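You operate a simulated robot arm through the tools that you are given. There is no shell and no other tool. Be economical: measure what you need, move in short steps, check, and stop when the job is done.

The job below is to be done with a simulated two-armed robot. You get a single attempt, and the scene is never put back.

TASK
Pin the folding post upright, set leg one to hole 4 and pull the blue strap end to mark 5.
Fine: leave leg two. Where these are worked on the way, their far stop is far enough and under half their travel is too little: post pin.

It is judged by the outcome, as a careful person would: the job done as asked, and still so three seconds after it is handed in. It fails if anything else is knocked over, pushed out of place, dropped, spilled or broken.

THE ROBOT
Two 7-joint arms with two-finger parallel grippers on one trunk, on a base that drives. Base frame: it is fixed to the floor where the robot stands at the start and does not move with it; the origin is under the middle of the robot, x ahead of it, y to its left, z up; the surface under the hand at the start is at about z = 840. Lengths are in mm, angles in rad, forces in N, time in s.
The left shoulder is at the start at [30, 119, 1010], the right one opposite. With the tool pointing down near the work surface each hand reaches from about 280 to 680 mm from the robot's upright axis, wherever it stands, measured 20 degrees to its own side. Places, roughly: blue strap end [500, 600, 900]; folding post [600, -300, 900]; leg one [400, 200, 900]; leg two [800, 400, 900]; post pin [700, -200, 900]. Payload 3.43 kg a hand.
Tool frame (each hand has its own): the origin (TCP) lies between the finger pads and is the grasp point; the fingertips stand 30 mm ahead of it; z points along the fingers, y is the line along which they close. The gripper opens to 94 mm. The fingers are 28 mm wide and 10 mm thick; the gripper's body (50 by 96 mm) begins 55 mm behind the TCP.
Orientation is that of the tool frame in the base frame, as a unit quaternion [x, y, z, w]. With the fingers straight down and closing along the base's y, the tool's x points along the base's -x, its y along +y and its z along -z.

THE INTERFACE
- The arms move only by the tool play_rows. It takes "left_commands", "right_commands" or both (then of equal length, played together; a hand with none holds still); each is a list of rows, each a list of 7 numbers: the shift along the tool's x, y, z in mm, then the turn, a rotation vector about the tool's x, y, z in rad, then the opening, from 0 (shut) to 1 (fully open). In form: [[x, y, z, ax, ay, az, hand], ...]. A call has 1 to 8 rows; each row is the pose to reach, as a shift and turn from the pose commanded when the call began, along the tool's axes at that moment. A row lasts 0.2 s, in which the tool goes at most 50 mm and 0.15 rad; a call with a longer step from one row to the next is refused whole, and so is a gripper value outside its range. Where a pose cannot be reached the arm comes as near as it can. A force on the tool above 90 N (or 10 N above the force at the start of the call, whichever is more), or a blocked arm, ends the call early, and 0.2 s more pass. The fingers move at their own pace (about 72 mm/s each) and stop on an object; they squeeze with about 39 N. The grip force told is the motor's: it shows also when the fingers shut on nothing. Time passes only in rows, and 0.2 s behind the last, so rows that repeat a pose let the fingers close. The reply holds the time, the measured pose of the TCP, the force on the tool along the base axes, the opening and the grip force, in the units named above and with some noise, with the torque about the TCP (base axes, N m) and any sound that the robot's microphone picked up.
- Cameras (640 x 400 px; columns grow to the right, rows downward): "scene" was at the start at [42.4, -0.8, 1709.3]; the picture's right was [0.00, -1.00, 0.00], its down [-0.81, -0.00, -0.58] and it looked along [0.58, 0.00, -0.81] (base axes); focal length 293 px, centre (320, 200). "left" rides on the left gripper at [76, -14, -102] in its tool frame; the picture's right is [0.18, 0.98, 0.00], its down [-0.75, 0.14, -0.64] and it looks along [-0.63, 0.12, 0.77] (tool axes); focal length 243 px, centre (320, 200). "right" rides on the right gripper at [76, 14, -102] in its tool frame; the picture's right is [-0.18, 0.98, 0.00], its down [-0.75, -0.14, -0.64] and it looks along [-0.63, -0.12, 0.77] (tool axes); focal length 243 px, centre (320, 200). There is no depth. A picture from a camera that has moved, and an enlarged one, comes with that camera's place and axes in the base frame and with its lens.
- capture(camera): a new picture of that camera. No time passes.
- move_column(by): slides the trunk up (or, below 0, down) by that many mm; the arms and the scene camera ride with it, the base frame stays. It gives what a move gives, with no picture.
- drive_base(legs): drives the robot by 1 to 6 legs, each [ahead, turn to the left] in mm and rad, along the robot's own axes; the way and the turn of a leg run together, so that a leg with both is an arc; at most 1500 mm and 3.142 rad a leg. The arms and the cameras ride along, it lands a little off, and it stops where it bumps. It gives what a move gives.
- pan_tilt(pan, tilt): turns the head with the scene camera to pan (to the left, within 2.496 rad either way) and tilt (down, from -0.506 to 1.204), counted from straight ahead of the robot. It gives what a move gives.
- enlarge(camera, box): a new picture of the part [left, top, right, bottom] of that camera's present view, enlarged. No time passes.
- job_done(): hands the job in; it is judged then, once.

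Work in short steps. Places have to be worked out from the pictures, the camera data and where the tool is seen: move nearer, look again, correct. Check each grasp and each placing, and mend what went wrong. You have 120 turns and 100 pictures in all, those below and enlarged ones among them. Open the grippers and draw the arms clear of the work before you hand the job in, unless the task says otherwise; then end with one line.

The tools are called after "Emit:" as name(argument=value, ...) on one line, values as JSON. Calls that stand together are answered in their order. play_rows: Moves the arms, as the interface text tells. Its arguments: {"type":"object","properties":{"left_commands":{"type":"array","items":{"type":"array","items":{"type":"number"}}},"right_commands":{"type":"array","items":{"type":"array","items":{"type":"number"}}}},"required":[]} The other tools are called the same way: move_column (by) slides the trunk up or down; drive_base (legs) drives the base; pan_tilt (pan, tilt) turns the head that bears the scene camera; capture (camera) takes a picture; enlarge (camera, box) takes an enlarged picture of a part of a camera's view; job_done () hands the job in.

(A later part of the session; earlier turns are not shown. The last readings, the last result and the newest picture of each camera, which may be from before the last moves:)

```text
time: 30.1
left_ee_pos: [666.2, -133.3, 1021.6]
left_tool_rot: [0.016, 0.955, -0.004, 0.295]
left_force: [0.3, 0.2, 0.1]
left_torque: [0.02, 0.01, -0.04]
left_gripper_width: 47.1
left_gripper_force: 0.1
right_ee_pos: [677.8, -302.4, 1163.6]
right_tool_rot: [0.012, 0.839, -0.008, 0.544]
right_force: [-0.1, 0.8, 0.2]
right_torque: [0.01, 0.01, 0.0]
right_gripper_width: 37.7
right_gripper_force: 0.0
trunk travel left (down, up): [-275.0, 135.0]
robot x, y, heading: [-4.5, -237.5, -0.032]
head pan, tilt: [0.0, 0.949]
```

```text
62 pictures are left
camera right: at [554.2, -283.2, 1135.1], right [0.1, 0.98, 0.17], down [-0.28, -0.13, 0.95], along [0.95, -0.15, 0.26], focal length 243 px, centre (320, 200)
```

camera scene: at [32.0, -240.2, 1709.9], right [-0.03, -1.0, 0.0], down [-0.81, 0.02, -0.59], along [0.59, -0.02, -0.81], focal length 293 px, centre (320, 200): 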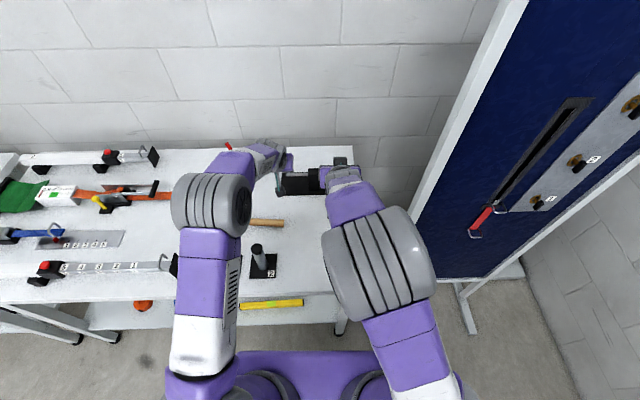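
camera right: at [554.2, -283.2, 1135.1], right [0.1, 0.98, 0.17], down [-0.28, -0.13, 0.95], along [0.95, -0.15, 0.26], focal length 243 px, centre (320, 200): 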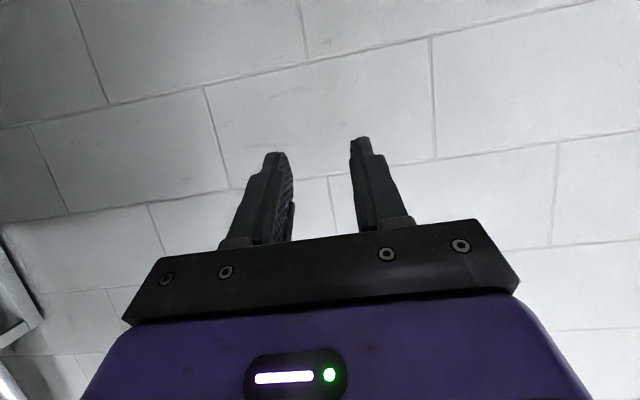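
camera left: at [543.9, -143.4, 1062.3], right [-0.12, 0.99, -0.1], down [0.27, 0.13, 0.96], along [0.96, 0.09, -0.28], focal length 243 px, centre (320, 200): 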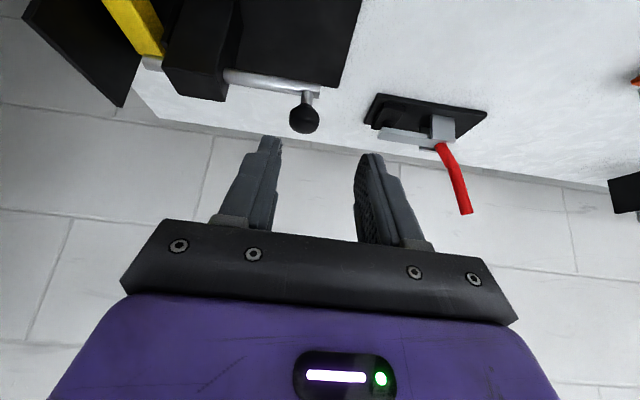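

The plate slipped out of the fingers and the post dropped back to its rest. The hinge is really at about (716, 882), so my earlier arc pushed the plate toward the palm. I retract above the handle to inspect and redo it.

Emit:
play_rows(right_commands=[[35, 0, -26, 0, 0.093, 0, 1], [71, 0, -52, 0, 0.186, 0, 1], [106, 0, -78, 0, 0.279, 0, 1], [142, 0, -104, 0, 0.372, 0, 1], [177, 0, -130, 0, 0.465, 0, 1], [213, 0, -156, 0, 0.558, 0, 1], [248, 0, -182, 0, 0.65, 0, 1]])

Emit:
capture(camera="right")

Emit:
enlarge(camera="left", box=[0, 0, 320, 140])

```text
time: 31.7
left_ee_pos: [664.2, -133.5, 1020.7]
left_tool_rot: [0.015, 0.955, -0.004, 0.295]
left_force: [-1.1, 0.0, 0.5]
left_torque: [0.05, -0.01, -0.02]
left_gripper_width: 47.1
left_gripper_force: 0.0
right_ee_pos: [408.3, -297.8, 1014.1]
right_tool_rot: [0.014, 0.969, -0.003, 0.246]
right_force: [0.1, -0.2, 0.3]
right_torque: [0.01, -0.01, 0.01]
right_gripper_width: 93.9
right_gripper_force: 0.2
trunk travel left (down, up): [-275.0, 135.0]
robot x, y, heading: [-1.4, -240.2, -0.028]
head pan, tilt: [0.0, 0.949]
```

```text
61 pictures are left
camera right: at [293.5, -278.7, 1065.7], right [0.19, 0.98, 0.09], down [0.35, -0.15, 0.92], along [0.92, -0.15, -0.37], focal length 243 px, centre (320, 200)
```

right: 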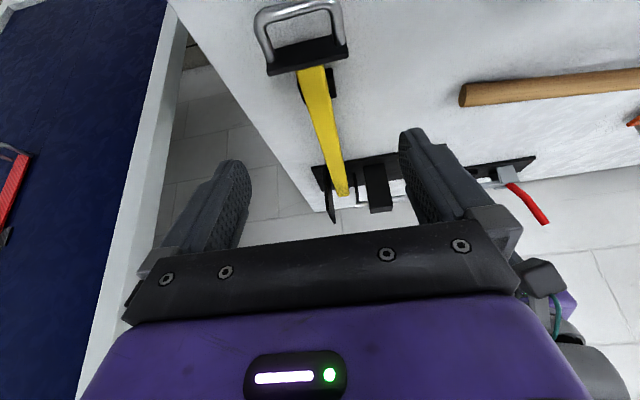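

```text
2.00 times, centred on (160, 70) of left
camera zoom: at [543.2, -143.6, 1062.7], right [-0.12, 0.99, -0.1], down [0.26, 0.13, 0.96], along [0.96, 0.09, -0.28], focal length 485 px, centre (640, 460)
```

zoom: 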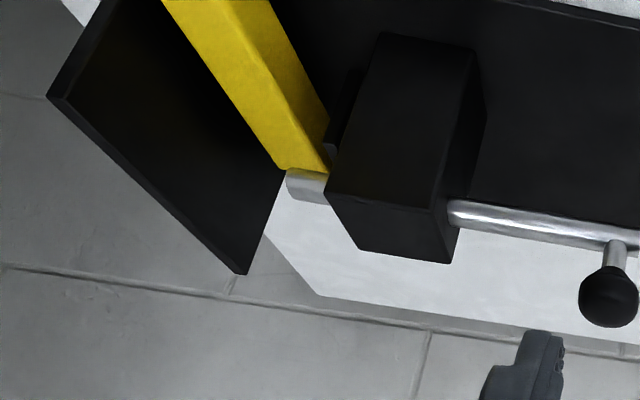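

Everything is back at rest. I re-measured the plate at (429,-302,876) and the hinge at about (713,880). I go down again with a steeper tilt for a deeper grasp.

Emit:
play_rows(right_commands=[[16, -1, 40, 0, -0.07, 0, 1], [32, -3, 80, 0, -0.14, 0, 1], [43, -4, 112, 0, -0.2, 0, 1], [48, -4, 128, 0, -0.2, 0, 1]])

Emit:
capture(camera="right")

```text
time: 32.7
left_ee_pos: [665.5, -133.1, 1020.7]
left_tool_rot: [0.016, 0.955, -0.004, 0.295]
left_force: [0.7, 0.1, -1.1]
left_torque: [-0.01, -0.01, -0.04]
left_gripper_width: 47.0
left_gripper_force: 0.1
right_ee_pos: [431.0, -300.6, 878.9]
right_tool_rot: [0.014, 0.939, -0.003, 0.344]
right_force: [-0.6, -0.6, 0.5]
right_torque: [0.0, 0.01, -0.02]
right_gripper_width: 94.1
right_gripper_force: 0.0
trunk travel left (down, up): [-275.0, 135.0]
robot x, y, heading: [-2.1, -238.8, -0.033]
head pan, tilt: [0.0, 0.949]
```

```text
59 pictures are left
camera right: at [307.4, -283.0, 906.5], right [0.17, 0.98, 0.12], down [0.16, -0.15, 0.98], along [0.97, -0.15, -0.18], focal length 243 px, centre (320, 200)
```

right: 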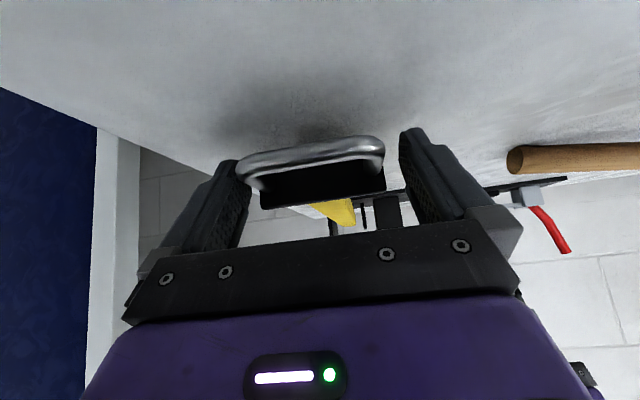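

Re-evaluating with the known 72 mm plate width, the plate is nearer x≈443. I advance 12 mm for a deeper grasp and close.

Emit:
play_rows(right_commands=[[-8, -2, 9, 0, 0, 0, 1], [-8, -2, 9, 0, 0, 0, 0.6], [-8, -2, 9, 0, 0, 0, 0.3], [-8, -2, 9, 0, 0, 0, 0.3]])

Emit:
capture(camera="right")

```text
time: 33.7
left_ee_pos: [665.5, -133.7, 1021.6]
left_tool_rot: [0.015, 0.955, -0.004, 0.295]
left_force: [-0.2, 1.2, 0.1]
left_torque: [0.0, -0.02, 0.0]
left_gripper_width: 47.0
left_gripper_force: 0.0
right_ee_pos: [444.1, -303.2, 876.4]
right_tool_rot: [0.014, 0.94, -0.004, 0.342]
right_force: [2.9, 7.3, -2.7]
right_torque: [0.4, 0.09, -0.84]
right_gripper_width: 75.3
right_gripper_force: 45.0
trunk travel left (down, up): [-275.0, 135.0]
robot x, y, heading: [-1.7, -238.2, -0.034]
head pan, tilt: [0.0, 0.949]
```

```text
58 pictures are left
camera right: at [319.8, -283.9, 904.8], right [0.17, 0.98, 0.12], down [0.16, -0.15, 0.98], along [0.97, -0.15, -0.18], focal length 243 px, centre (320, 200)
```

right: 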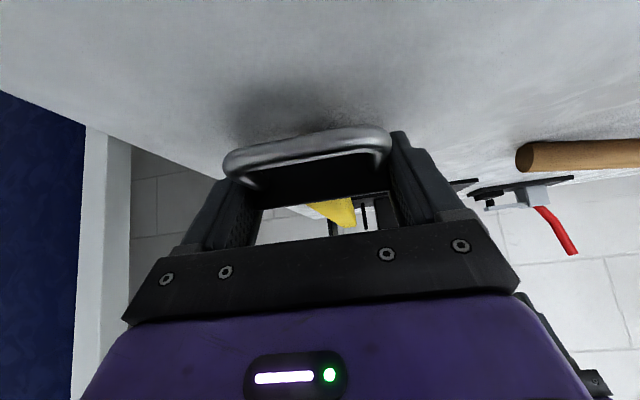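

The width of 75 mm and the side torque suggest a small yaw mismatch. I reopen slightly, yaw the hand 0.06 rad to match the post, and regrip.

Emit:
play_rows(right_commands=[[0, 0, 0, 0, 0, 0, 0.9], [0, 1, 0, -0.02, 0, -0.025, 0.9], [0, 1, 0, -0.04, 0, -0.05, 0.7], [0, 1, 0, -0.04, 0, -0.05, 0.3], [0, 1, 0, -0.04, 0, -0.05, 0.3]])

```text
time: 34.9
left_ee_pos: [665.7, -132.8, 1021.9]
left_tool_rot: [0.016, 0.956, -0.005, 0.294]
left_force: [0.3, -0.3, 0.0]
left_torque: [0.01, 0.0, -0.01]
left_gripper_width: 47.0
left_gripper_force: 0.0
right_ee_pos: [440.5, -302.1, 875.0]
right_tool_rot: [-0.015, 0.939, 0.005, 0.342]
right_force: [-1.6, 1.5, -0.6]
right_torque: [0.23, 0.06, -1.51]
right_gripper_width: 74.1
right_gripper_force: 45.0
trunk travel left (down, up): [-275.0, 135.0]
robot x, y, heading: [-0.9, -242.6, -0.03]
head pan, tilt: [0.0, 0.949]
```

Emit:
play_rows(right_commands=[[0, 0, 0, 0, 0, 0, 0.9], [0, -1, 0, 0.03, 0, 0.035, 0.9], [0, -1, 0, 0.05, 0, 0.06, 0.7], [0, -1, 0, 0.05, 0, 0.06, 0.3], [0, -1, 0, 0.05, 0, 0.06, 0.3]])

Emit:
enlarge(camera="right", box=[200, 110, 440, 260])

```text
time: 36.1
left_ee_pos: [664.7, -133.3, 1022.2]
left_tool_rot: [0.015, 0.956, -0.004, 0.294]
left_force: [-0.1, 0.4, 0.4]
left_torque: [-0.01, 0.0, -0.02]
left_gripper_width: 47.0
left_gripper_force: 0.1
right_ee_pos: [440.6, -303.1, 875.3]
right_tool_rot: [0.019, 0.939, -0.007, 0.343]
right_force: [0.2, -2.3, 5.1]
right_torque: [-0.52, 0.12, 1.5]
right_gripper_width: 74.0
right_gripper_force: 45.3
trunk travel left (down, up): [-275.0, 135.0]
robot x, y, heading: [-4.9, -239.9, -0.032]
head pan, tilt: [0.0, 0.949]
```

```text
2.67 times, centred on (320, 185) of right
camera zoom: at [317.1, -282.9, 903.1], right [0.18, 0.98, 0.12], down [0.16, -0.15, 0.98], along [0.97, -0.16, -0.18], focal length 647 px, centre (320, 240)
```

zoom: 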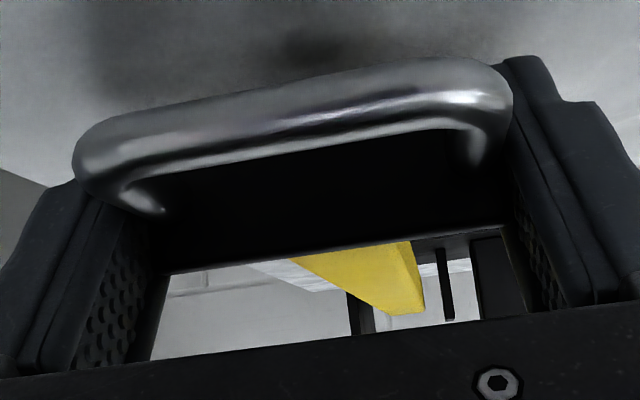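

Neutral yaw is about zero. I lift along the corrected arc, holding the tilt constant, in a first short stage.

Emit:
play_rows(right_commands=[[-17.7, 0, -20.5, -0.023, 0, -0.027, 0.3], [-37.3, 0.5, -39.2, -0.023, 0, -0.027, 0.3], [-58.6, 1, -55.9, -0.023, 0, -0.027, 0.3], [-81.6, 1, -70.2, -0.023, 0, -0.027, 0.3]])

Emit:
capture(camera="right")

```text
time: 37.1
left_ee_pos: [663.8, -134.5, 1022.0]
left_tool_rot: [0.015, 0.955, -0.003, 0.296]
left_force: [0.3, -1.1, -0.1]
left_torque: [0.01, 0.01, 0.01]
left_gripper_width: 47.2
left_gripper_force: 0.1
right_ee_pos: [458.9, -302.6, 980.1]
right_tool_rot: [0.006, 0.94, -0.003, 0.342]
right_force: [-10.8, -11.0, -1.6]
right_torque: [0.04, 0.86, 0.58]
right_gripper_width: 73.9
right_gripper_force: 44.9
trunk travel left (down, up): [-275.0, 135.0]
robot x, y, heading: [-2.8, -238.7, -0.029]
head pan, tilt: [0.0, 0.949]
```

```text
56 pictures are left
camera right: at [335.0, -286.4, 1009.1], right [0.15, 0.98, 0.12], down [0.16, -0.14, 0.98], along [0.97, -0.13, -0.18], focal length 243 px, centre (320, 200)
```

right: 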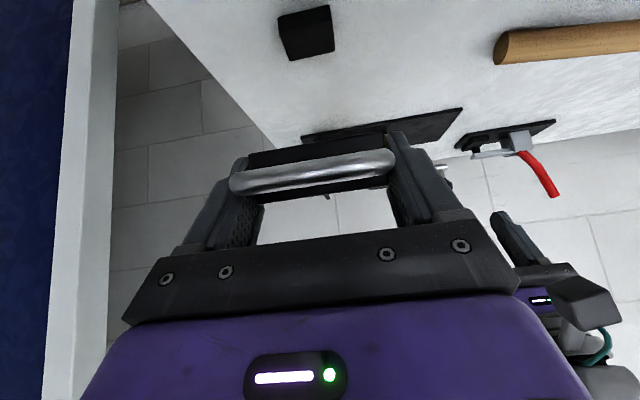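

Forces are small. I continue to about 0.96 rad with a slight outward and -y correction.

Emit:
play_rows(right_commands=[[-23.4, -1, -14.2, 0, 0, 0, 0.3], [-48.7, -1, -23.8, 0, 0, 0, 0.3], [-75, -1, -30.8, 0, 0, 0, 0.3], [-101.6, -1, -35.2, 0, 0, 0, 0.3], [-128.7, -1, -36.9, 0, 0, 0, 0.3], [-155.9, -1, -35.9, 0, 0, 0, 0.3]])

Emit:
capture(camera="right")

```text
time: 38.5
left_ee_pos: [660.3, -134.1, 1024.6]
left_tool_rot: [0.016, 0.955, -0.004, 0.297]
left_force: [-0.7, 0.2, -0.3]
left_torque: [0.01, 0.01, -0.01]
left_gripper_width: 47.0
left_gripper_force: 0.1
right_ee_pos: [549.0, -304.0, 1114.5]
right_tool_rot: [0.004, 0.938, -0.001, 0.348]
right_force: [-25.4, -4.2, 24.3]
right_torque: [-0.06, 1.05, 1.19]
right_gripper_width: 72.0
right_gripper_force: 44.6
trunk travel left (down, up): [-275.0, 135.0]
robot x, y, heading: [-1.3, -237.9, -0.036]
head pan, tilt: [0.0, 0.949]
```

```text
55 pictures are left
camera right: at [425.8, -286.9, 1141.1], right [0.15, 0.98, 0.12], down [0.15, -0.14, 0.98], along [0.98, -0.12, -0.17], focal length 243 px, centre (320, 200)
```

right: 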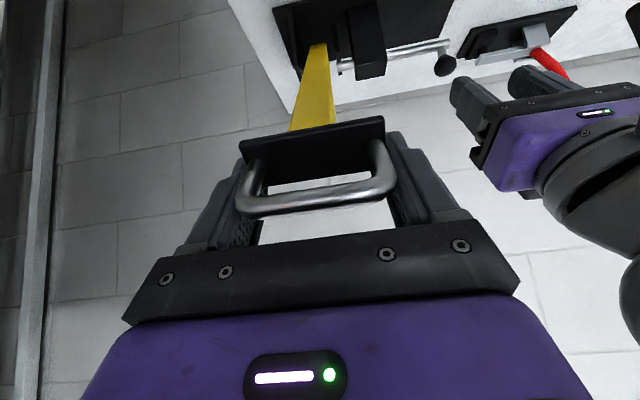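

An outward radial force of about 35 N again suggests the hinge is higher (z≈900). I relieve it outward and advance two small steps to verify.

Emit:
play_rows(right_commands=[[-8.2, 0, -12, 0, 0, 0, 0.3], [-21, 0, -10, 0, 0, 0, 0.3], [-35, 0, -8.2, 0, -0.03, 0, 0.3]])

Emit:
capture(camera="right")

Emit:
enlarge(camera="left", box=[0, 0, 320, 140])

```text
time: 39.3
left_ee_pos: [664.9, -132.7, 1020.7]
left_tool_rot: [0.015, 0.955, -0.003, 0.295]
left_force: [-0.3, -0.6, -0.2]
left_torque: [-0.01, 0.0, 0.01]
left_gripper_width: 47.0
left_gripper_force: 0.2
right_ee_pos: [576.8, -303.4, 1136.6]
right_tool_rot: [0.002, 0.934, -0.001, 0.356]
right_force: [-0.7, 5.9, -9.2]
right_torque: [0.16, 1.3, 0.98]
right_gripper_width: 72.1
right_gripper_force: 45.1
trunk travel left (down, up): [-275.0, 135.0]
robot x, y, heading: [-3.3, -238.6, -0.034]
head pan, tilt: [0.0, 0.949]
```

```text
54 pictures are left
camera right: at [452.3, -286.8, 1161.7], right [0.14, 0.98, 0.12], down [0.13, -0.14, 0.98], along [0.98, -0.13, -0.15], focal length 243 px, centre (320, 200)
```

right: 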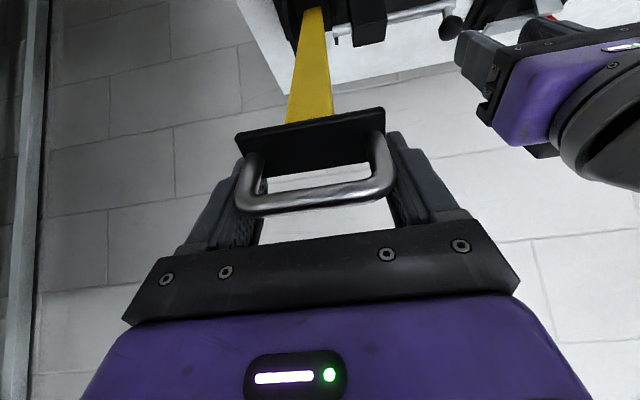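

```text
2.00 times, centred on (160, 70) of left
camera zoom: at [544.1, -142.9, 1062.1], right [-0.12, 0.99, -0.1], down [0.27, 0.13, 0.95], along [0.96, 0.09, -0.28], focal length 485 px, centre (640, 460)
```

zoom: 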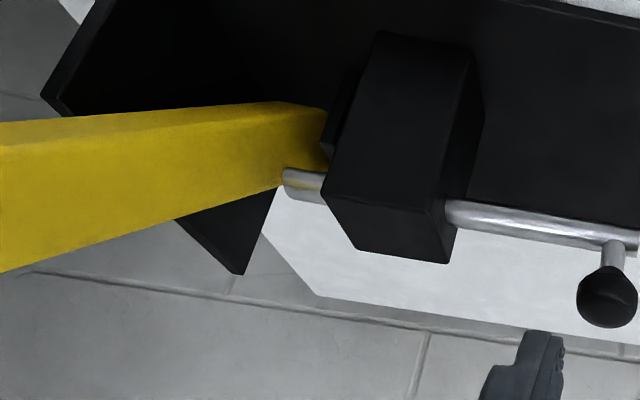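

The force is relieved; the arc is right now. I continue toward upright.

Emit:
play_rows(right_commands=[[-26, 0.5, 6.9, 0, -0.06, 0, 0.3], [-51.3, 0.5, 16.3, 0, -0.12, 0, 0.3], [-75.5, 0.5, 28.2, 0, -0.18, 0, 0.3], [-98.4, 0.5, 42.5, 0, -0.24, 0, 0.3]])

Emit:
capture(camera="right")

Emit:
enlarge(camera="left", box=[0, 0, 320, 140])

```text
time: 40.3
left_ee_pos: [666.9, -132.6, 1021.4]
left_tool_rot: [0.015, 0.955, -0.004, 0.295]
left_force: [-0.4, 0.3, 0.4]
left_torque: [0.0, 0.03, 0.03]
left_gripper_width: 46.8
left_gripper_force: 0.1
right_ee_pos: [678.8, -305.7, 1171.8]
right_tool_rot: [0.005, 0.885, -0.002, 0.466]
right_force: [0.4, -0.9, -1.0]
right_torque: [0.0, 0.02, 0.0]
right_gripper_width: 28.2
right_gripper_force: 0.0
trunk travel left (down, up): [-275.0, 135.0]
robot x, y, heading: [-1.6, -242.4, -0.029]
head pan, tilt: [0.0, 0.949]
```

```text
52 pictures are left
camera right: at [551.9, -289.2, 1165.0], right [0.11, 0.98, 0.15], down [-0.11, -0.14, 0.98], along [0.99, -0.13, 0.09], focal length 243 px, centre (320, 200)
```

right: 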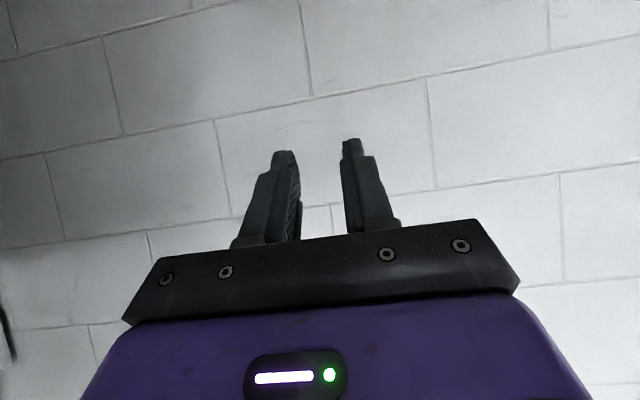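

```text
2.00 times, centred on (160, 70) of left
camera zoom: at [544.2, -143.8, 1062.2], right [-0.12, 0.99, -0.1], down [0.27, 0.13, 0.96], along [0.96, 0.09, -0.28], focal length 485 px, centre (640, 460)
```

zoom: 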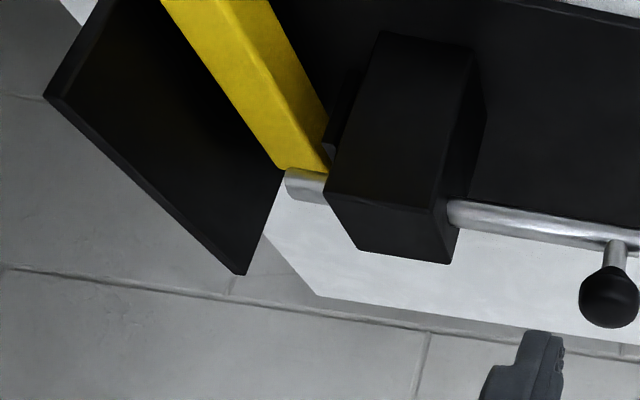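

It slipped again at nearly the same angle, so the post may be blocked by the pin tail. I retract the right hand and check the pin tail from above.

Emit:
play_rows(right_commands=[[26, 0, -33, 0, 0.07, 0, 1], [53, 0, -65, 0, 0.14, 0, 1], [80, 0, -98, 0, 0.21, 0, 1], [106, 0, -131, 0, 0.28, 0, 1], [133, -30, -150, 0, 0.35, 0, 1], [150, -60, -170, 0, 0.35, 0, 1], [150, -95, -190, 0, 0.35, 0, 1]])

Emit:
enlarge(camera="scene", box=[280, 140, 370, 210])

```text
time: 41.9
left_ee_pos: [664.8, -135.3, 1021.5]
left_tool_rot: [0.015, 0.955, -0.003, 0.295]
left_force: [0.0, -0.7, 0.4]
left_torque: [0.02, 0.04, 0.05]
left_gripper_width: 46.9
left_gripper_force: 0.2
right_ee_pos: [434.0, -396.1, 1157.8]
right_tool_rot: [0.003, 0.952, -0.001, 0.305]
right_force: [0.2, -0.2, -0.2]
right_torque: [-0.01, 0.01, 0.02]
right_gripper_width: 94.1
right_gripper_force: 0.1
trunk travel left (down, up): [-275.0, 135.0]
robot x, y, heading: [-4.7, -237.1, -0.03]
head pan, tilt: [0.0, 0.949]
```

```text
5.71 times, centred on (325, 175) of scene
camera zoom: at [38.6, -242.5, 1709.5], right [-0.03, -1.0, 0.0], down [-0.81, 0.03, -0.58], along [0.58, -0.02, -0.81], focal length 1674 px, centre (291, 343)
```

zoom: 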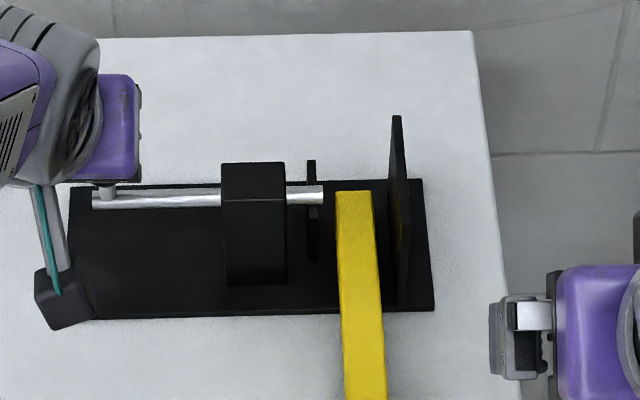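

The tail clears the post by about 9 mm, but the pull may have jammed short of the pin's stop because of side load. I regrip the knob with better alignment and pull again gently.

Emit:
play_rows(left_commands=[[0, -6, 30, 0, 0, 0, 0.6], [-1, -11, 60, 0, 0, 0, 0.6], [-1, -12, 75, 0, 0, 0, 0.6], [-1, -12, 75, 0, 0, 0, 0.15], [-1, -12, 75, 0, 0, 0, 0.15]])

Emit:
enlarge(camera="left", box=[80, 60, 460, 250])

```text
time: 43.1
left_ee_pos: [712.9, -147.6, 958.5]
left_tool_rot: [0.016, 0.955, -0.005, 0.295]
left_force: [0.4, -4.3, -1.5]
left_torque: [-0.11, -0.19, -0.06]
left_gripper_width: 25.0
left_gripper_force: 44.6
right_ee_pos: [436.4, -394.6, 1155.2]
right_tool_rot: [0.004, 0.952, -0.001, 0.305]
right_force: [0.1, -0.8, -0.6]
right_torque: [0.0, 0.02, 0.0]
right_gripper_width: 94.1
right_gripper_force: 0.1
trunk travel left (down, up): [-275.0, 135.0]
robot x, y, heading: [-5.3, -236.1, -0.032]
head pan, tilt: [0.0, 0.949]
```

```text
1.68 times, centred on (270, 155) of left
camera zoom: at [590.3, -157.2, 999.0], right [-0.12, 0.99, -0.1], down [0.27, 0.13, 0.96], along [0.96, 0.09, -0.28], focal length 409 px, centre (404, 276)
```

zoom: 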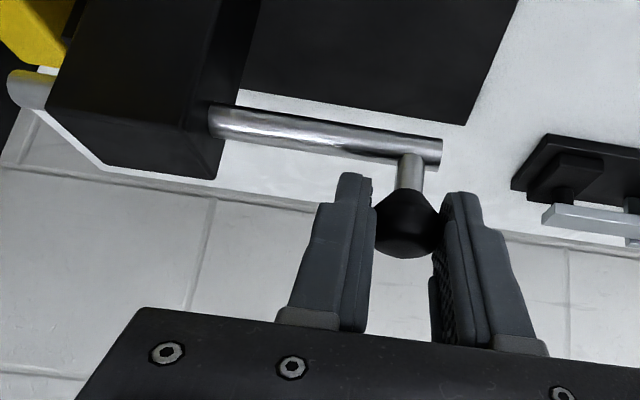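

Emit:
play_rows(left_commands=[[0, 5, 0, 0, 0, 0, 0.15], [0, 10, 0, 0, 0, 0, 0.15], [0, 15, 0, 0, 0, 0, 0.15]])

Emit:
enlarge(camera="scene", box=[280, 140, 370, 210])

```text
time: 43.9
left_ee_pos: [712.4, -146.3, 958.1]
left_tool_rot: [0.02, 0.956, -0.009, 0.294]
left_force: [6.3, -45.5, -16.9]
left_torque: [-0.39, -0.48, -0.24]
left_gripper_width: 24.7
left_gripper_force: 45.4
right_ee_pos: [438.0, -398.1, 1154.4]
right_tool_rot: [0.004, 0.953, 0.001, 0.304]
right_force: [-0.2, 0.4, 0.0]
right_torque: [-0.03, -0.01, 0.01]
right_gripper_width: 94.0
right_gripper_force: 0.1
trunk travel left (down, up): [-275.0, 135.0]
robot x, y, heading: [-2.9, -240.7, -0.03]
head pan, tilt: [0.0, 0.949]
```

```text
5.71 times, centred on (325, 175) of scene
camera zoom: at [42.7, -248.4, 1709.2], right [-0.03, -1.0, 0.0], down [-0.81, 0.03, -0.58], along [0.58, -0.02, -0.81], focal length 1674 px, centre (291, 343)
```

zoom: 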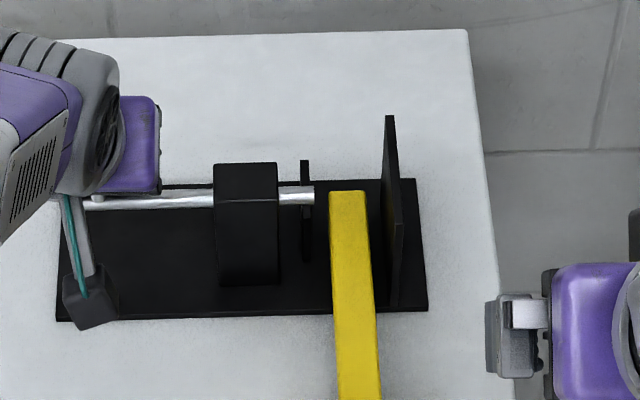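

The pin is at its hard stop (45 mm travel), so that's fine. The slips came from the plate walking while rotating in the grip. New plan: lift with the right hand to about 1 rad, then push it upright from behind with the left fist and regrip the post body firmly. First, release the knob and bring the left hand back.

Emit:
play_rows(left_commands=[[0, -14, 0, 0, 0, 0, 0.5], [0, -14, 0, 0, 0, 0, 0.5], [0, -12, -45, 0, 0, 0, 0.5], [0, -10, -90, 0, 0, 0, 0.5], [32, -10, -103, 0, -0.13, 0, 0.3], [64, -10, -116, 0, -0.27, 0, 0.1], [96, -10, -129, 0, -0.41, 0, 0]])

Emit:
capture(camera="scene")

```text
time: 45.5
left_ee_pos: [560.7, -130.9, 1013.5]
left_tool_rot: [0.013, 0.875, -0.006, 0.484]
left_force: [0.2, -0.3, 0.2]
left_torque: [-0.02, 0.01, 0.01]
left_gripper_width: 0.2
left_gripper_force: 33.1
right_ee_pos: [435.0, -393.0, 1156.3]
right_tool_rot: [0.004, 0.952, -0.001, 0.305]
right_force: [-0.2, 0.1, -0.2]
right_torque: [0.01, 0.01, 0.03]
right_gripper_width: 94.0
right_gripper_force: 0.0
trunk travel left (down, up): [-275.0, 135.0]
robot x, y, heading: [-4.6, -241.6, -0.031]
head pan, tilt: [0.0, 0.949]
```

```text
47 pictures are left
camera scene: at [38.7, -240.6, 1709.5], right [-0.03, -1.0, 0.0], down [-0.81, 0.02, -0.58], along [0.58, -0.02, -0.81], focal length 293 px, centre (320, 200)
```

scene: 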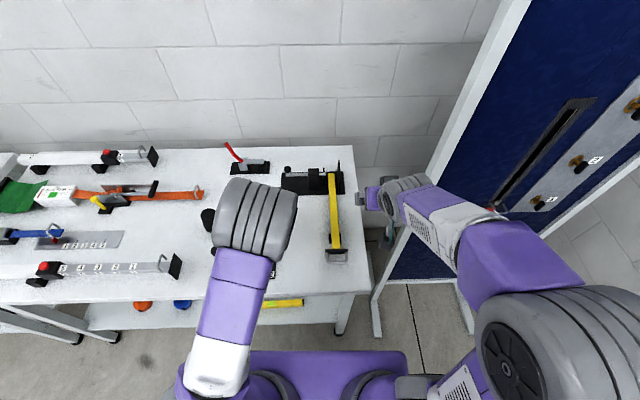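

Emit:
play_rows(left_commands=[[15, -2, -14, 0, -0.14, 0, 0], [31, -4, -28, 0, -0.28, 0, 0], [46, -7, -42, 0, -0.42, 0, 0], [62, -9, -55, 0, -0.56, 0, 0], [62, -9, -55, 0, -0.56, 0, 0]], right_commands=[[22, 18, 32, 0, -0.02, 0, 1], [44, 36, 65, 0, -0.04, 0, 1], [66, 54, 97, 0, -0.06, 0, 1], [88, 72, 130, 0, -0.08, 0, 1], [110, 91, 162, 0, -0.08, 0, 1]])

Emit:
capture(camera="right")

```text
time: 46.7
left_ee_pos: [477.7, -139.1, 991.5]
left_tool_rot: [0.011, 0.708, -0.009, 0.706]
left_force: [0.2, -0.2, 0.6]
left_torque: [0.0, -0.03, 0.02]
left_gripper_width: 0.0
left_gripper_force: 32.9
right_ee_pos: [438.8, -309.4, 959.3]
right_tool_rot: [0.004, 0.939, -0.001, 0.343]
right_force: [-0.2, 0.3, 0.5]
right_torque: [0.02, 0.02, 0.04]
right_gripper_width: 94.0
right_gripper_force: 0.0
trunk travel left (down, up): [-275.0, 135.0]
robot x, y, heading: [-1.2, -240.3, -0.032]
head pan, tilt: [0.0, 0.949]
```

```text
46 pictures are left
camera right: at [315.5, -293.6, 986.8], right [0.15, 0.98, 0.12], down [0.16, -0.14, 0.98], along [0.98, -0.13, -0.18], focal length 243 px, centre (320, 200)
```

right: 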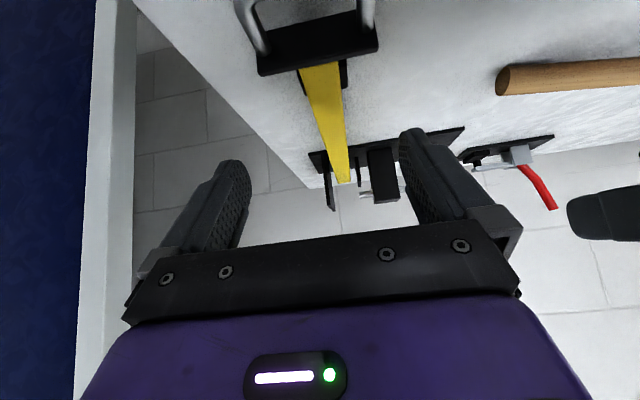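

Emit:
play_rows(right_commands=[[26, 3, 32, 0, 0, 0, 1], [52, 6, 65, 0, 0, 0, 1], [52, 6, 65, 0, 0, 0, 0.6], [52, 6, 65, 0, 0, 0, 0.3], [52, 6, 65, 0, 0, 0, 0.3]])

```text
time: 48.0
left_ee_pos: [468.6, -127.8, 974.5]
left_tool_rot: [0.015, 0.72, 0.009, 0.694]
left_force: [0.3, -4.8, 10.0]
left_torque: [0.38, 0.58, 0.24]
left_gripper_width: 0.1
left_gripper_force: 32.8
right_ee_pos: [450.1, -312.0, 896.3]
right_tool_rot: [0.02, 0.931, -0.002, 0.364]
right_force: [-11.2, -43.6, 20.1]
right_torque: [-1.1, 0.49, -0.15]
right_gripper_width: 53.8
right_gripper_force: 22.5
trunk travel left (down, up): [-275.0, 135.0]
robot x, y, heading: [-5.6, -237.2, -0.034]
head pan, tilt: [0.0, 0.949]
stopped in row 5 (right hand): the force on the tool passed its limit at 91 N (the readings are from after the stop); the commanded pose is now the measured one
```

The call stopped on a force limit; I check what happened.

Emit:
capture(camera="right")

Emit:
capture(camera="scene")

```text
45 pictures are left
camera right: at [326.0, -292.6, 918.6], right [0.17, 0.98, 0.13], down [0.11, -0.16, 0.98], along [0.98, -0.16, -0.14], focal length 243 px, centre (320, 200)
```

right: 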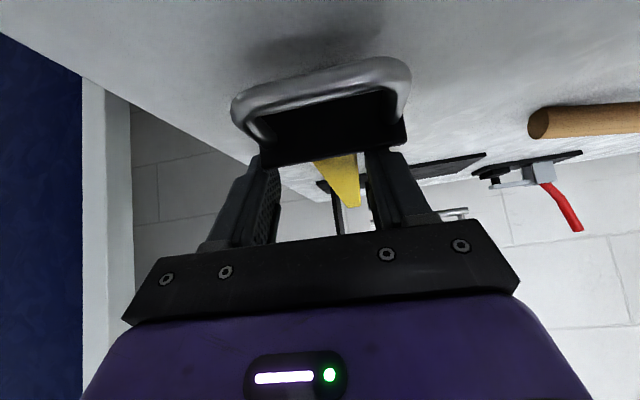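

```text
44 pictures are left
camera scene: at [34.7, -248.7, 1709.5], right [-0.03, -1.0, 0.0], down [-0.81, 0.03, -0.58], along [0.58, -0.02, -0.81], focal length 293 px, centre (320, 200)
```

scene: 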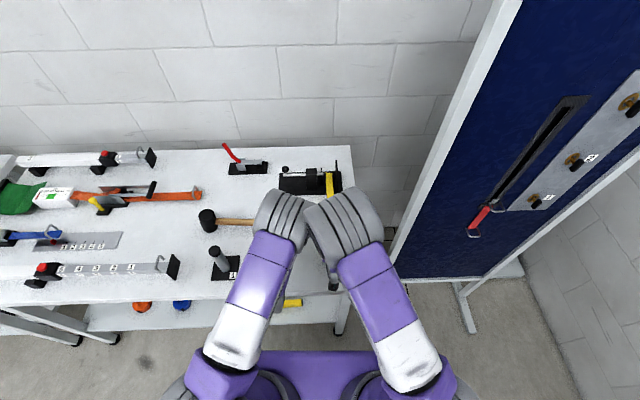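

The two wrists touched. I open and raise the right hand while moving the left hand further to its side.

Emit:
play_rows(left_commands=[[0, 20, 0, 0, 0, 0, 0], [0, 50, 0, 0, 0, 0, 0], [0, 80, 0, 0, 0, 0, 0], [0, 80, 0, 0, 0, 0, 0]], right_commands=[[0, 5, 0, 0, 0, 0, 1], [0, 5, 0, 0, 0, 0, 1], [-20, 7, -22, 0, 0.02, 0, 1], [-41, 9, -44, 0, 0.045, 0, 1]])

Emit:
capture(camera="right")

```text
time: 49.0
left_ee_pos: [470.4, -41.9, 973.9]
left_tool_rot: [0.012, 0.721, 0.01, 0.693]
left_force: [-1.3, -7.1, 19.4]
left_torque: [-1.03, 1.16, 0.38]
left_gripper_width: 0.0
left_gripper_force: 33.0
right_ee_pos: [450.2, -291.7, 955.1]
right_tool_rot: [0.01, 0.94, 0.005, 0.342]
right_force: [0.5, 0.1, 0.8]
right_torque: [0.0, 0.0, -0.01]
right_gripper_width: 93.9
right_gripper_force: 0.1
trunk travel left (down, up): [-275.0, 135.0]
robot x, y, heading: [-3.6, -240.4, -0.029]
head pan, tilt: [0.0, 0.949]
```

```text
43 pictures are left
camera right: at [326.9, -275.1, 983.5], right [0.15, 0.98, 0.13], down [0.16, -0.16, 0.97], along [0.97, -0.13, -0.18], focal length 243 px, centre (320, 200)
```

right: 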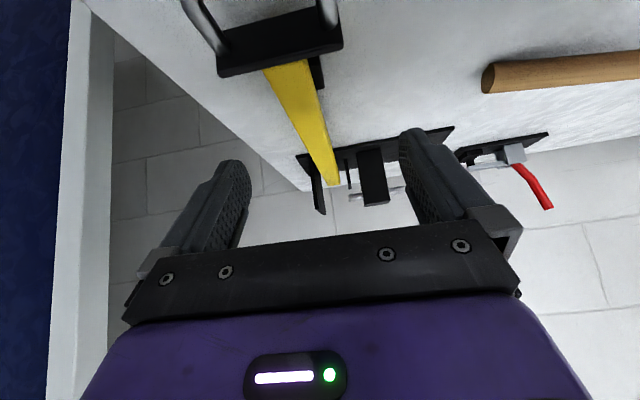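

The left hand reads 19 N: its camera side may be resting on the pegs. I raise the left hand straight up and look.

Emit:
play_rows(left_commands=[[-30, 0, 0, 0, 0, 0, 0], [-70, 0, 0, 0, 0, 0, 0], [-110, 0, 0, 0, 0, 0, 0]])

Emit:
capture(camera="scene")

Emit:
capture(camera="left")

```text
time: 49.8
left_ee_pos: [474.7, -44.9, 1084.0]
left_tool_rot: [0.013, 0.722, 0.01, 0.692]
left_force: [-0.9, 0.6, 0.7]
left_torque: [0.0, -0.01, 0.01]
left_gripper_width: 0.2
left_gripper_force: 33.2
right_ee_pos: [451.3, -289.4, 952.6]
right_tool_rot: [0.01, 0.939, 0.005, 0.343]
right_force: [-0.2, 0.1, 0.6]
right_torque: [0.01, -0.01, 0.01]
right_gripper_width: 94.1
right_gripper_force: 0.1
trunk travel left (down, up): [-275.0, 135.0]
robot x, y, heading: [-6.8, -239.5, -0.031]
head pan, tilt: [0.0, 0.949]
```

```text
42 pictures are left
camera scene: at [37.9, -241.2, 1709.5], right [-0.03, -1.0, 0.0], down [-0.81, 0.03, -0.58], along [0.58, -0.02, -0.81], focal length 293 px, centre (320, 200)
```

scene: 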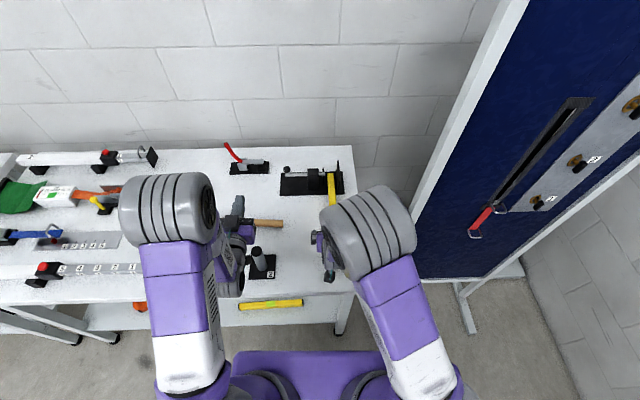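

```text
41 pictures are left
camera left: at [369.4, -55.7, 1010.8], right [0.0, 0.99, -0.15], down [-0.61, 0.12, 0.79], along [0.79, 0.1, 0.6], focal length 243 px, centre (320, 200)
```

left: 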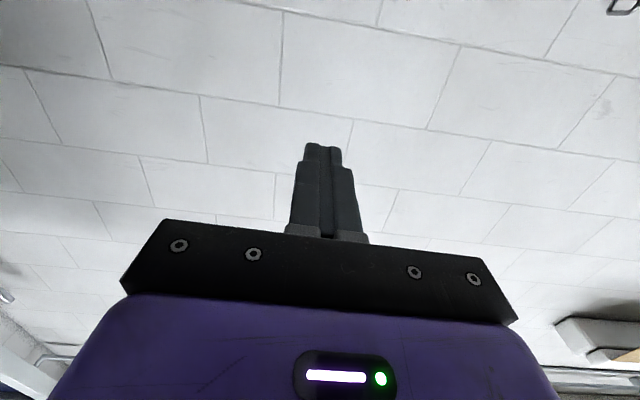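

The pegs look unmoved. With the left arm clear, I redo the plate grasp with the right hand.

Emit:
play_rows(right_commands=[[20, -8, 18, 0, 0, 0, 1], [40, -13, 36, 0, 0, 0, 1], [56, -13, 51, 0, 0, 0, 1], [56, -13, 51, 0, 0, 0, 0.6], [56, -13, 51, 0, 0, 0, 0.3], [56, -13, 51, 0, 0, 0, 0.3]])

Emit:
capture(camera="right")

```text
time: 51.2
left_ee_pos: [476.0, -45.2, 1082.3]
left_tool_rot: [0.011, 0.721, 0.01, 0.692]
left_force: [-0.5, -0.2, 0.2]
left_torque: [0.0, -0.01, 0.0]
left_gripper_width: 0.0
left_gripper_force: 33.7
right_ee_pos: [441.5, -302.9, 880.8]
right_tool_rot: [0.009, 0.94, 0.005, 0.341]
right_force: [-2.9, 1.5, -2.6]
right_torque: [-0.02, 0.07, 1.28]
right_gripper_width: 73.4
right_gripper_force: 45.2
trunk travel left (down, up): [-275.0, 135.0]
robot x, y, heading: [-2.4, -239.0, -0.034]
head pan, tilt: [0.0, 0.949]
```

```text
40 pictures are left
camera right: at [317.7, -287.0, 909.7], right [0.15, 0.98, 0.13], down [0.16, -0.16, 0.97], along [0.97, -0.13, -0.18], focal length 243 px, centre (320, 200)
```

right: 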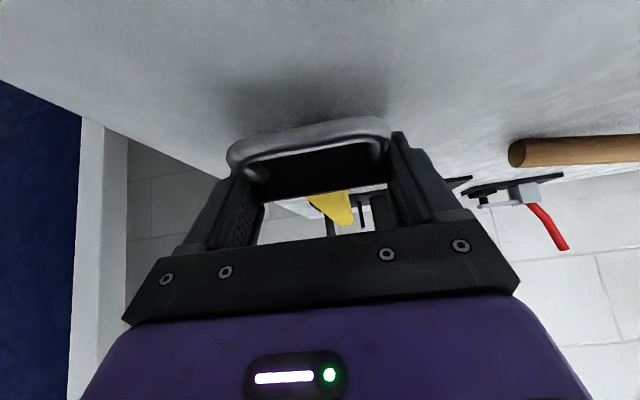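

Good grip. I lift in one go to about 0.84 rad with the refined centre.

Emit:
play_rows(right_commands=[[-18.1, 0.3, -23.2, 0, 0, 0, 0.3], [-39, 0.7, -44.6, 0, 0, 0, 0.3], [-62.1, 1.2, -63.7, 0, 0, 0, 0.3], [-89.4, 1.7, -81.4, 0, 0, 0, 0.3], [-118.7, 2.3, -95.7, 0, 0, 0, 0.3], [-149.5, 3, -106.4, 0, 0, 0, 0.3], [-181.4, 3.6, -113.4, 0, 0, 0, 0.3], [-213.8, 4, -116.4, 0, 0, 0, 0.3]])

Emit:
capture(camera="right")

```text
time: 53.0
left_ee_pos: [474.8, -45.6, 1083.8]
left_tool_rot: [0.013, 0.722, 0.01, 0.692]
left_force: [0.2, 0.1, 0.7]
left_torque: [-0.03, -0.02, 0.01]
left_gripper_width: 0.0
left_gripper_force: 33.1
right_ee_pos: [532.0, -302.5, 1106.0]
right_tool_rot: [0.01, 0.939, 0.005, 0.343]
right_force: [-12.4, -9.0, 5.3]
right_torque: [-0.8, 1.29, 0.51]
right_gripper_width: 72.0
right_gripper_force: 44.6
trunk travel left (down, up): [-275.0, 135.0]
robot x, y, heading: [-3.8, -241.9, -0.031]
head pan, tilt: [0.0, 0.949]
```

```text
39 pictures are left
camera right: at [408.4, -286.5, 1135.1], right [0.16, 0.98, 0.13], down [0.16, -0.16, 0.97], along [0.97, -0.13, -0.18], focal length 243 px, centre (320, 200)
```

right: 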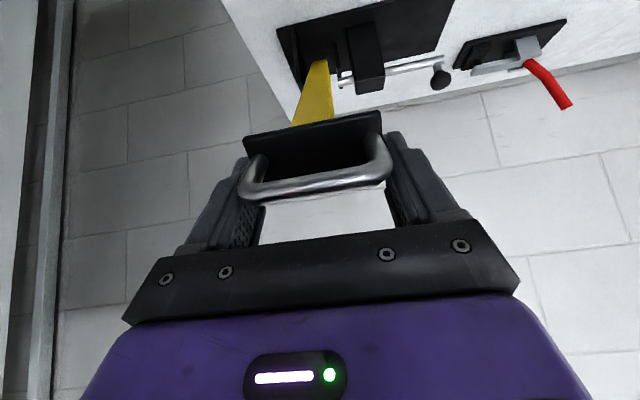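

The post is at about 0.84 rad and held. I bring the left fist round: forward, sideways, then down to z≈975 beside the post.

Emit:
play_rows(left_commands=[[0, 0, 43, 0, 0, 0, 0], [0, 0, 85, 0, 0, 0, 0], [0, -45, 85, 0, 0, 0, 0], [0, -90, 85, 0, 0, 0, 0], [0, -130, 85, 0, 0, 0, 0], [36, -132, 85, 0, 0, 0, 0], [72, -133, 85, 0, 0, 0, 0], [106, -134, 88, 0, 0, 0, 0]])

Emit:
capture(camera="scene")

Emit:
capture(camera="left")

```text
time: 54.8
left_ee_pos: [560.2, -175.2, 974.6]
left_tool_rot: [0.013, 0.722, 0.01, 0.692]
left_force: [-0.4, 0.6, 0.2]
left_torque: [-0.02, -0.01, -0.01]
left_gripper_width: 0.0
left_gripper_force: 33.0
right_ee_pos: [532.3, -302.4, 1106.2]
right_tool_rot: [0.01, 0.939, 0.006, 0.344]
right_force: [-12.3, -11.9, 11.3]
right_torque: [-0.82, -0.09, 0.65]
right_gripper_width: 71.9
right_gripper_force: 44.8
trunk travel left (down, up): [-275.0, 135.0]
robot x, y, heading: [-3.5, -241.0, -0.038]
head pan, tilt: [0.0, 0.949]
```

```text
38 pictures are left
camera scene: at [35.6, -243.5, 1709.6], right [-0.03, -1.0, 0.0], down [-0.81, 0.03, -0.58], along [0.58, -0.02, -0.81], focal length 293 px, centre (320, 200)
```

scene: 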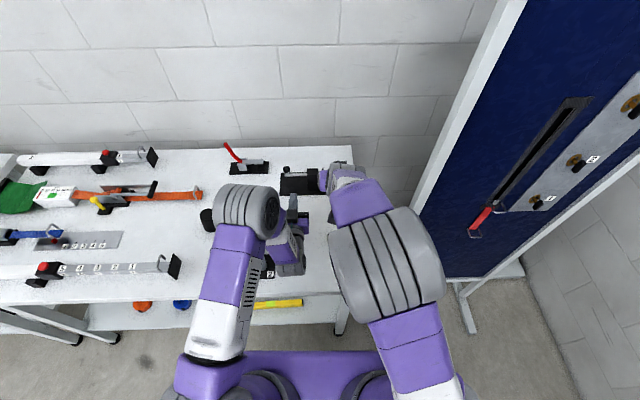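

```text
37 pictures are left
camera left: at [454.2, -187.5, 900.9], right [0.0, 0.99, -0.15], down [-0.61, 0.12, 0.78], along [0.79, 0.1, 0.6], focal length 243 px, centre (320, 200)
```

left: 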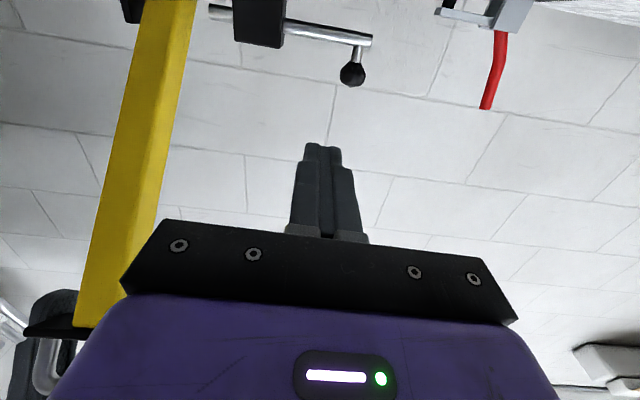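

The left fist is level with the post. I move it sideways under the raised post.

Emit:
play_rows(left_commands=[[0, -41, 0, 0, 0, 0, 0], [0, -82, 0, 0, 0, 0, 0], [0, -122, 0, 0, 0, 0, 0]])

Emit:
capture(camera="left")

```text
time: 55.6
left_ee_pos: [557.6, -301.6, 970.3]
left_tool_rot: [0.013, 0.721, 0.01, 0.692]
left_force: [-0.3, 0.3, 0.0]
left_torque: [0.0, 0.04, -0.01]
left_gripper_width: 0.0
left_gripper_force: 32.9
right_ee_pos: [532.5, -302.9, 1105.6]
right_tool_rot: [0.011, 0.939, 0.005, 0.344]
right_force: [-11.3, -12.2, 11.2]
right_torque: [-0.12, -0.44, 0.94]
right_gripper_width: 72.1
right_gripper_force: 45.0
trunk travel left (down, up): [-275.0, 135.0]
robot x, y, heading: [-0.8, -239.5, -0.028]
head pan, tilt: [0.0, 0.949]
```

```text
36 pictures are left
camera left: at [450.9, -312.2, 896.9], right [0.0, 0.99, -0.15], down [-0.61, 0.12, 0.78], along [0.79, 0.09, 0.6], focal length 243 px, centre (320, 200)
```

left: 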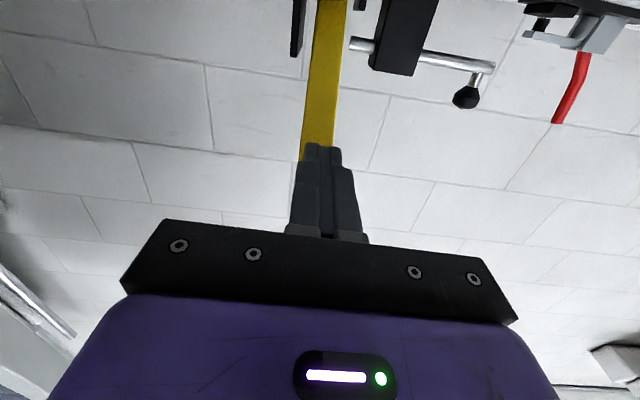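

The fist is centred under the post. I advance it until light contact.

Emit:
play_rows(left_commands=[[0, 1, 20, 0, 0, 0, 0], [0, 2, 35, 0, 0, 0, 0], [0, 2, 45, 0, 0, 0, 0]])

```text
time: 56.2
left_ee_pos: [587.2, -301.2, 967.5]
left_tool_rot: [0.015, 0.723, 0.007, 0.69]
left_force: [-0.9, 0.1, -0.6]
left_torque: [-0.03, 0.03, 0.0]
left_gripper_width: 0.0
left_gripper_force: 33.4
right_ee_pos: [541.7, -303.2, 1112.8]
right_tool_rot: [0.011, 0.934, 0.003, 0.358]
right_force: [-1.5, -2.9, 5.6]
right_torque: [0.51, 0.77, 1.6]
right_gripper_width: 71.8
right_gripper_force: 45.5
trunk travel left (down, up): [-275.0, 135.0]
robot x, y, heading: [-3.8, -238.1, -0.036]
head pan, tilt: [0.0, 0.949]
stopped in row 3 (right hand): the force on the tool passed its limit at 100 N (the readings are from after the stop); the commanded pose is now the measured one
```

Contact is made. I open the right hand and back it away while the left fist supports the post.

Emit:
play_rows(right_commands=[[0, 0, 0, 0, 0, 0, 1], [0, 0, 0, 0, 0, 0, 1], [0, 0, -40, 0, 0, 0, 1], [0, 0, -80, 0, 0, 0, 1], [0, -30, -120, 0, 0, 0, 1]])

Emit:
capture(camera="left")

Emit:
capture(camera="right")

```text
time: 57.4
left_ee_pos: [589.5, -305.1, 968.3]
left_tool_rot: [0.016, 0.723, 0.006, 0.691]
left_force: [-3.4, 0.6, -1.7]
left_torque: [-0.01, 0.0, 0.0]
left_gripper_width: 0.0
left_gripper_force: 33.3
right_ee_pos: [461.2, -336.3, 1194.6]
right_tool_rot: [0.014, 0.935, 0.004, 0.355]
right_force: [-0.4, -0.9, -0.6]
right_torque: [0.04, -0.01, 0.06]
right_gripper_width: 94.1
right_gripper_force: 0.0
trunk travel left (down, up): [-275.0, 135.0]
robot x, y, heading: [-4.4, -238.9, -0.03]
head pan, tilt: [0.0, 0.949]
```

```text
35 pictures are left
camera left: at [482.8, -315.4, 895.0], right [0.01, 0.99, -0.15], down [-0.6, 0.13, 0.79], along [0.8, 0.09, 0.6], focal length 243 px, centre (320, 200)
```

left: 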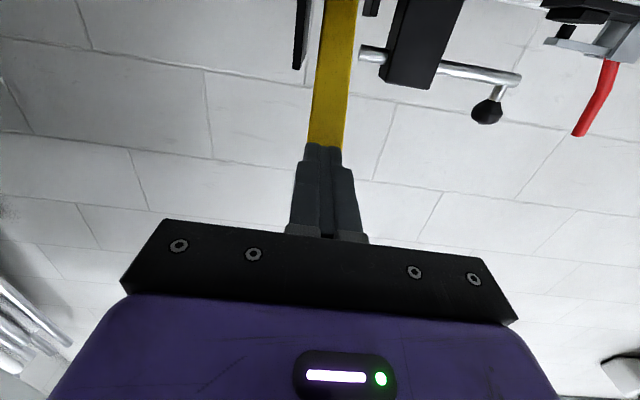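

```text
34 pictures are left
camera right: at [336.3, -319.3, 1220.3], right [0.16, 0.98, 0.14], down [0.13, -0.16, 0.98], along [0.98, -0.14, -0.16], focal length 243 px, centre (320, 200)
```

right: 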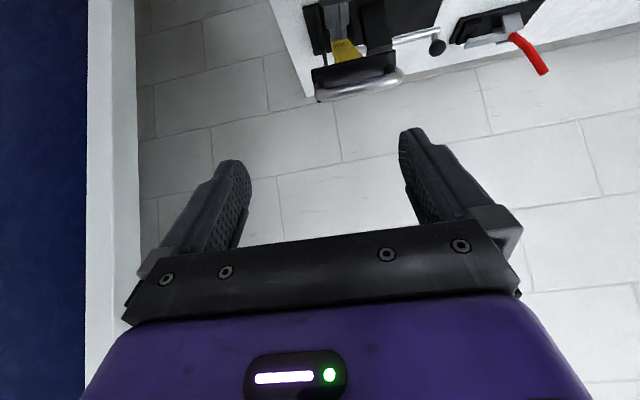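

The post rests on the left fist. I push it forward toward upright.

Emit:
play_rows(left_commands=[[-1, 3, 18, 0, 0, 0, 0], [-2, 4, 36, 0, 0, 0, 0], [-3, 4, 54, 0, 0, 0, 0], [-3, 4, 68, 0, 0, 0, 0]])

Emit:
capture(camera="left")

Emit:
capture(camera="right")

```text
time: 58.4
left_ee_pos: [657.6, -299.5, 966.6]
left_tool_rot: [0.016, 0.724, 0.005, 0.69]
left_force: [-3.8, -0.3, -0.9]
left_torque: [-0.04, -0.03, 0.0]
left_gripper_width: 0.0
left_gripper_force: 32.9
right_ee_pos: [462.7, -336.0, 1194.6]
right_tool_rot: [0.013, 0.934, 0.003, 0.356]
right_force: [0.8, -0.5, -0.3]
right_torque: [-0.03, -0.01, 0.02]
right_gripper_width: 94.1
right_gripper_force: 0.1
trunk travel left (down, up): [-275.0, 135.0]
robot x, y, heading: [-3.7, -236.2, -0.032]
head pan, tilt: [0.0, 0.949]
```

```text
33 pictures are left
camera left: at [551.7, -308.7, 894.3], right [0.01, 0.99, -0.15], down [-0.6, 0.13, 0.79], along [0.8, 0.09, 0.6], focal length 243 px, centre (320, 200)
```

left: 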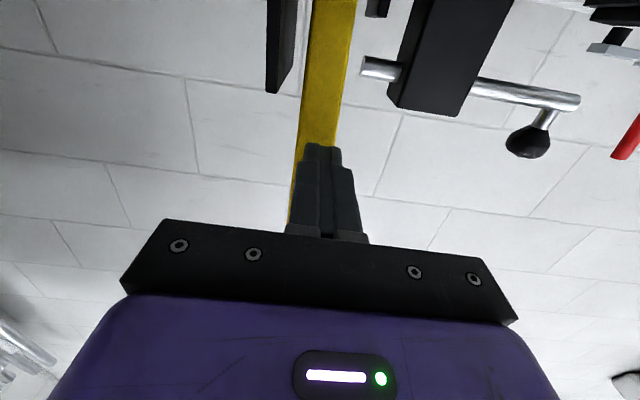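

```text
32 pictures are left
camera right: at [338.1, -318.3, 1220.3], right [0.16, 0.98, 0.14], down [0.13, -0.16, 0.98], along [0.98, -0.14, -0.15], focal length 243 px, centre (320, 200)
```

right: 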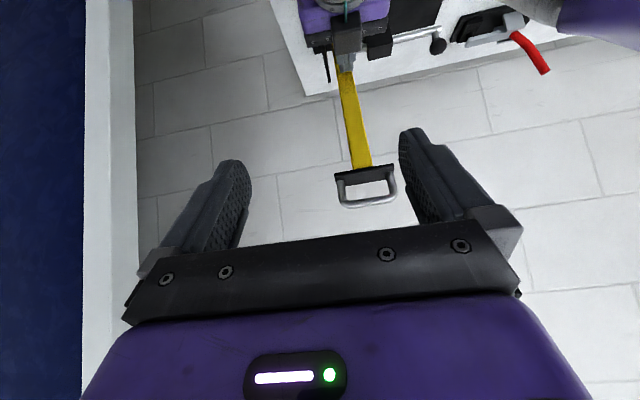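

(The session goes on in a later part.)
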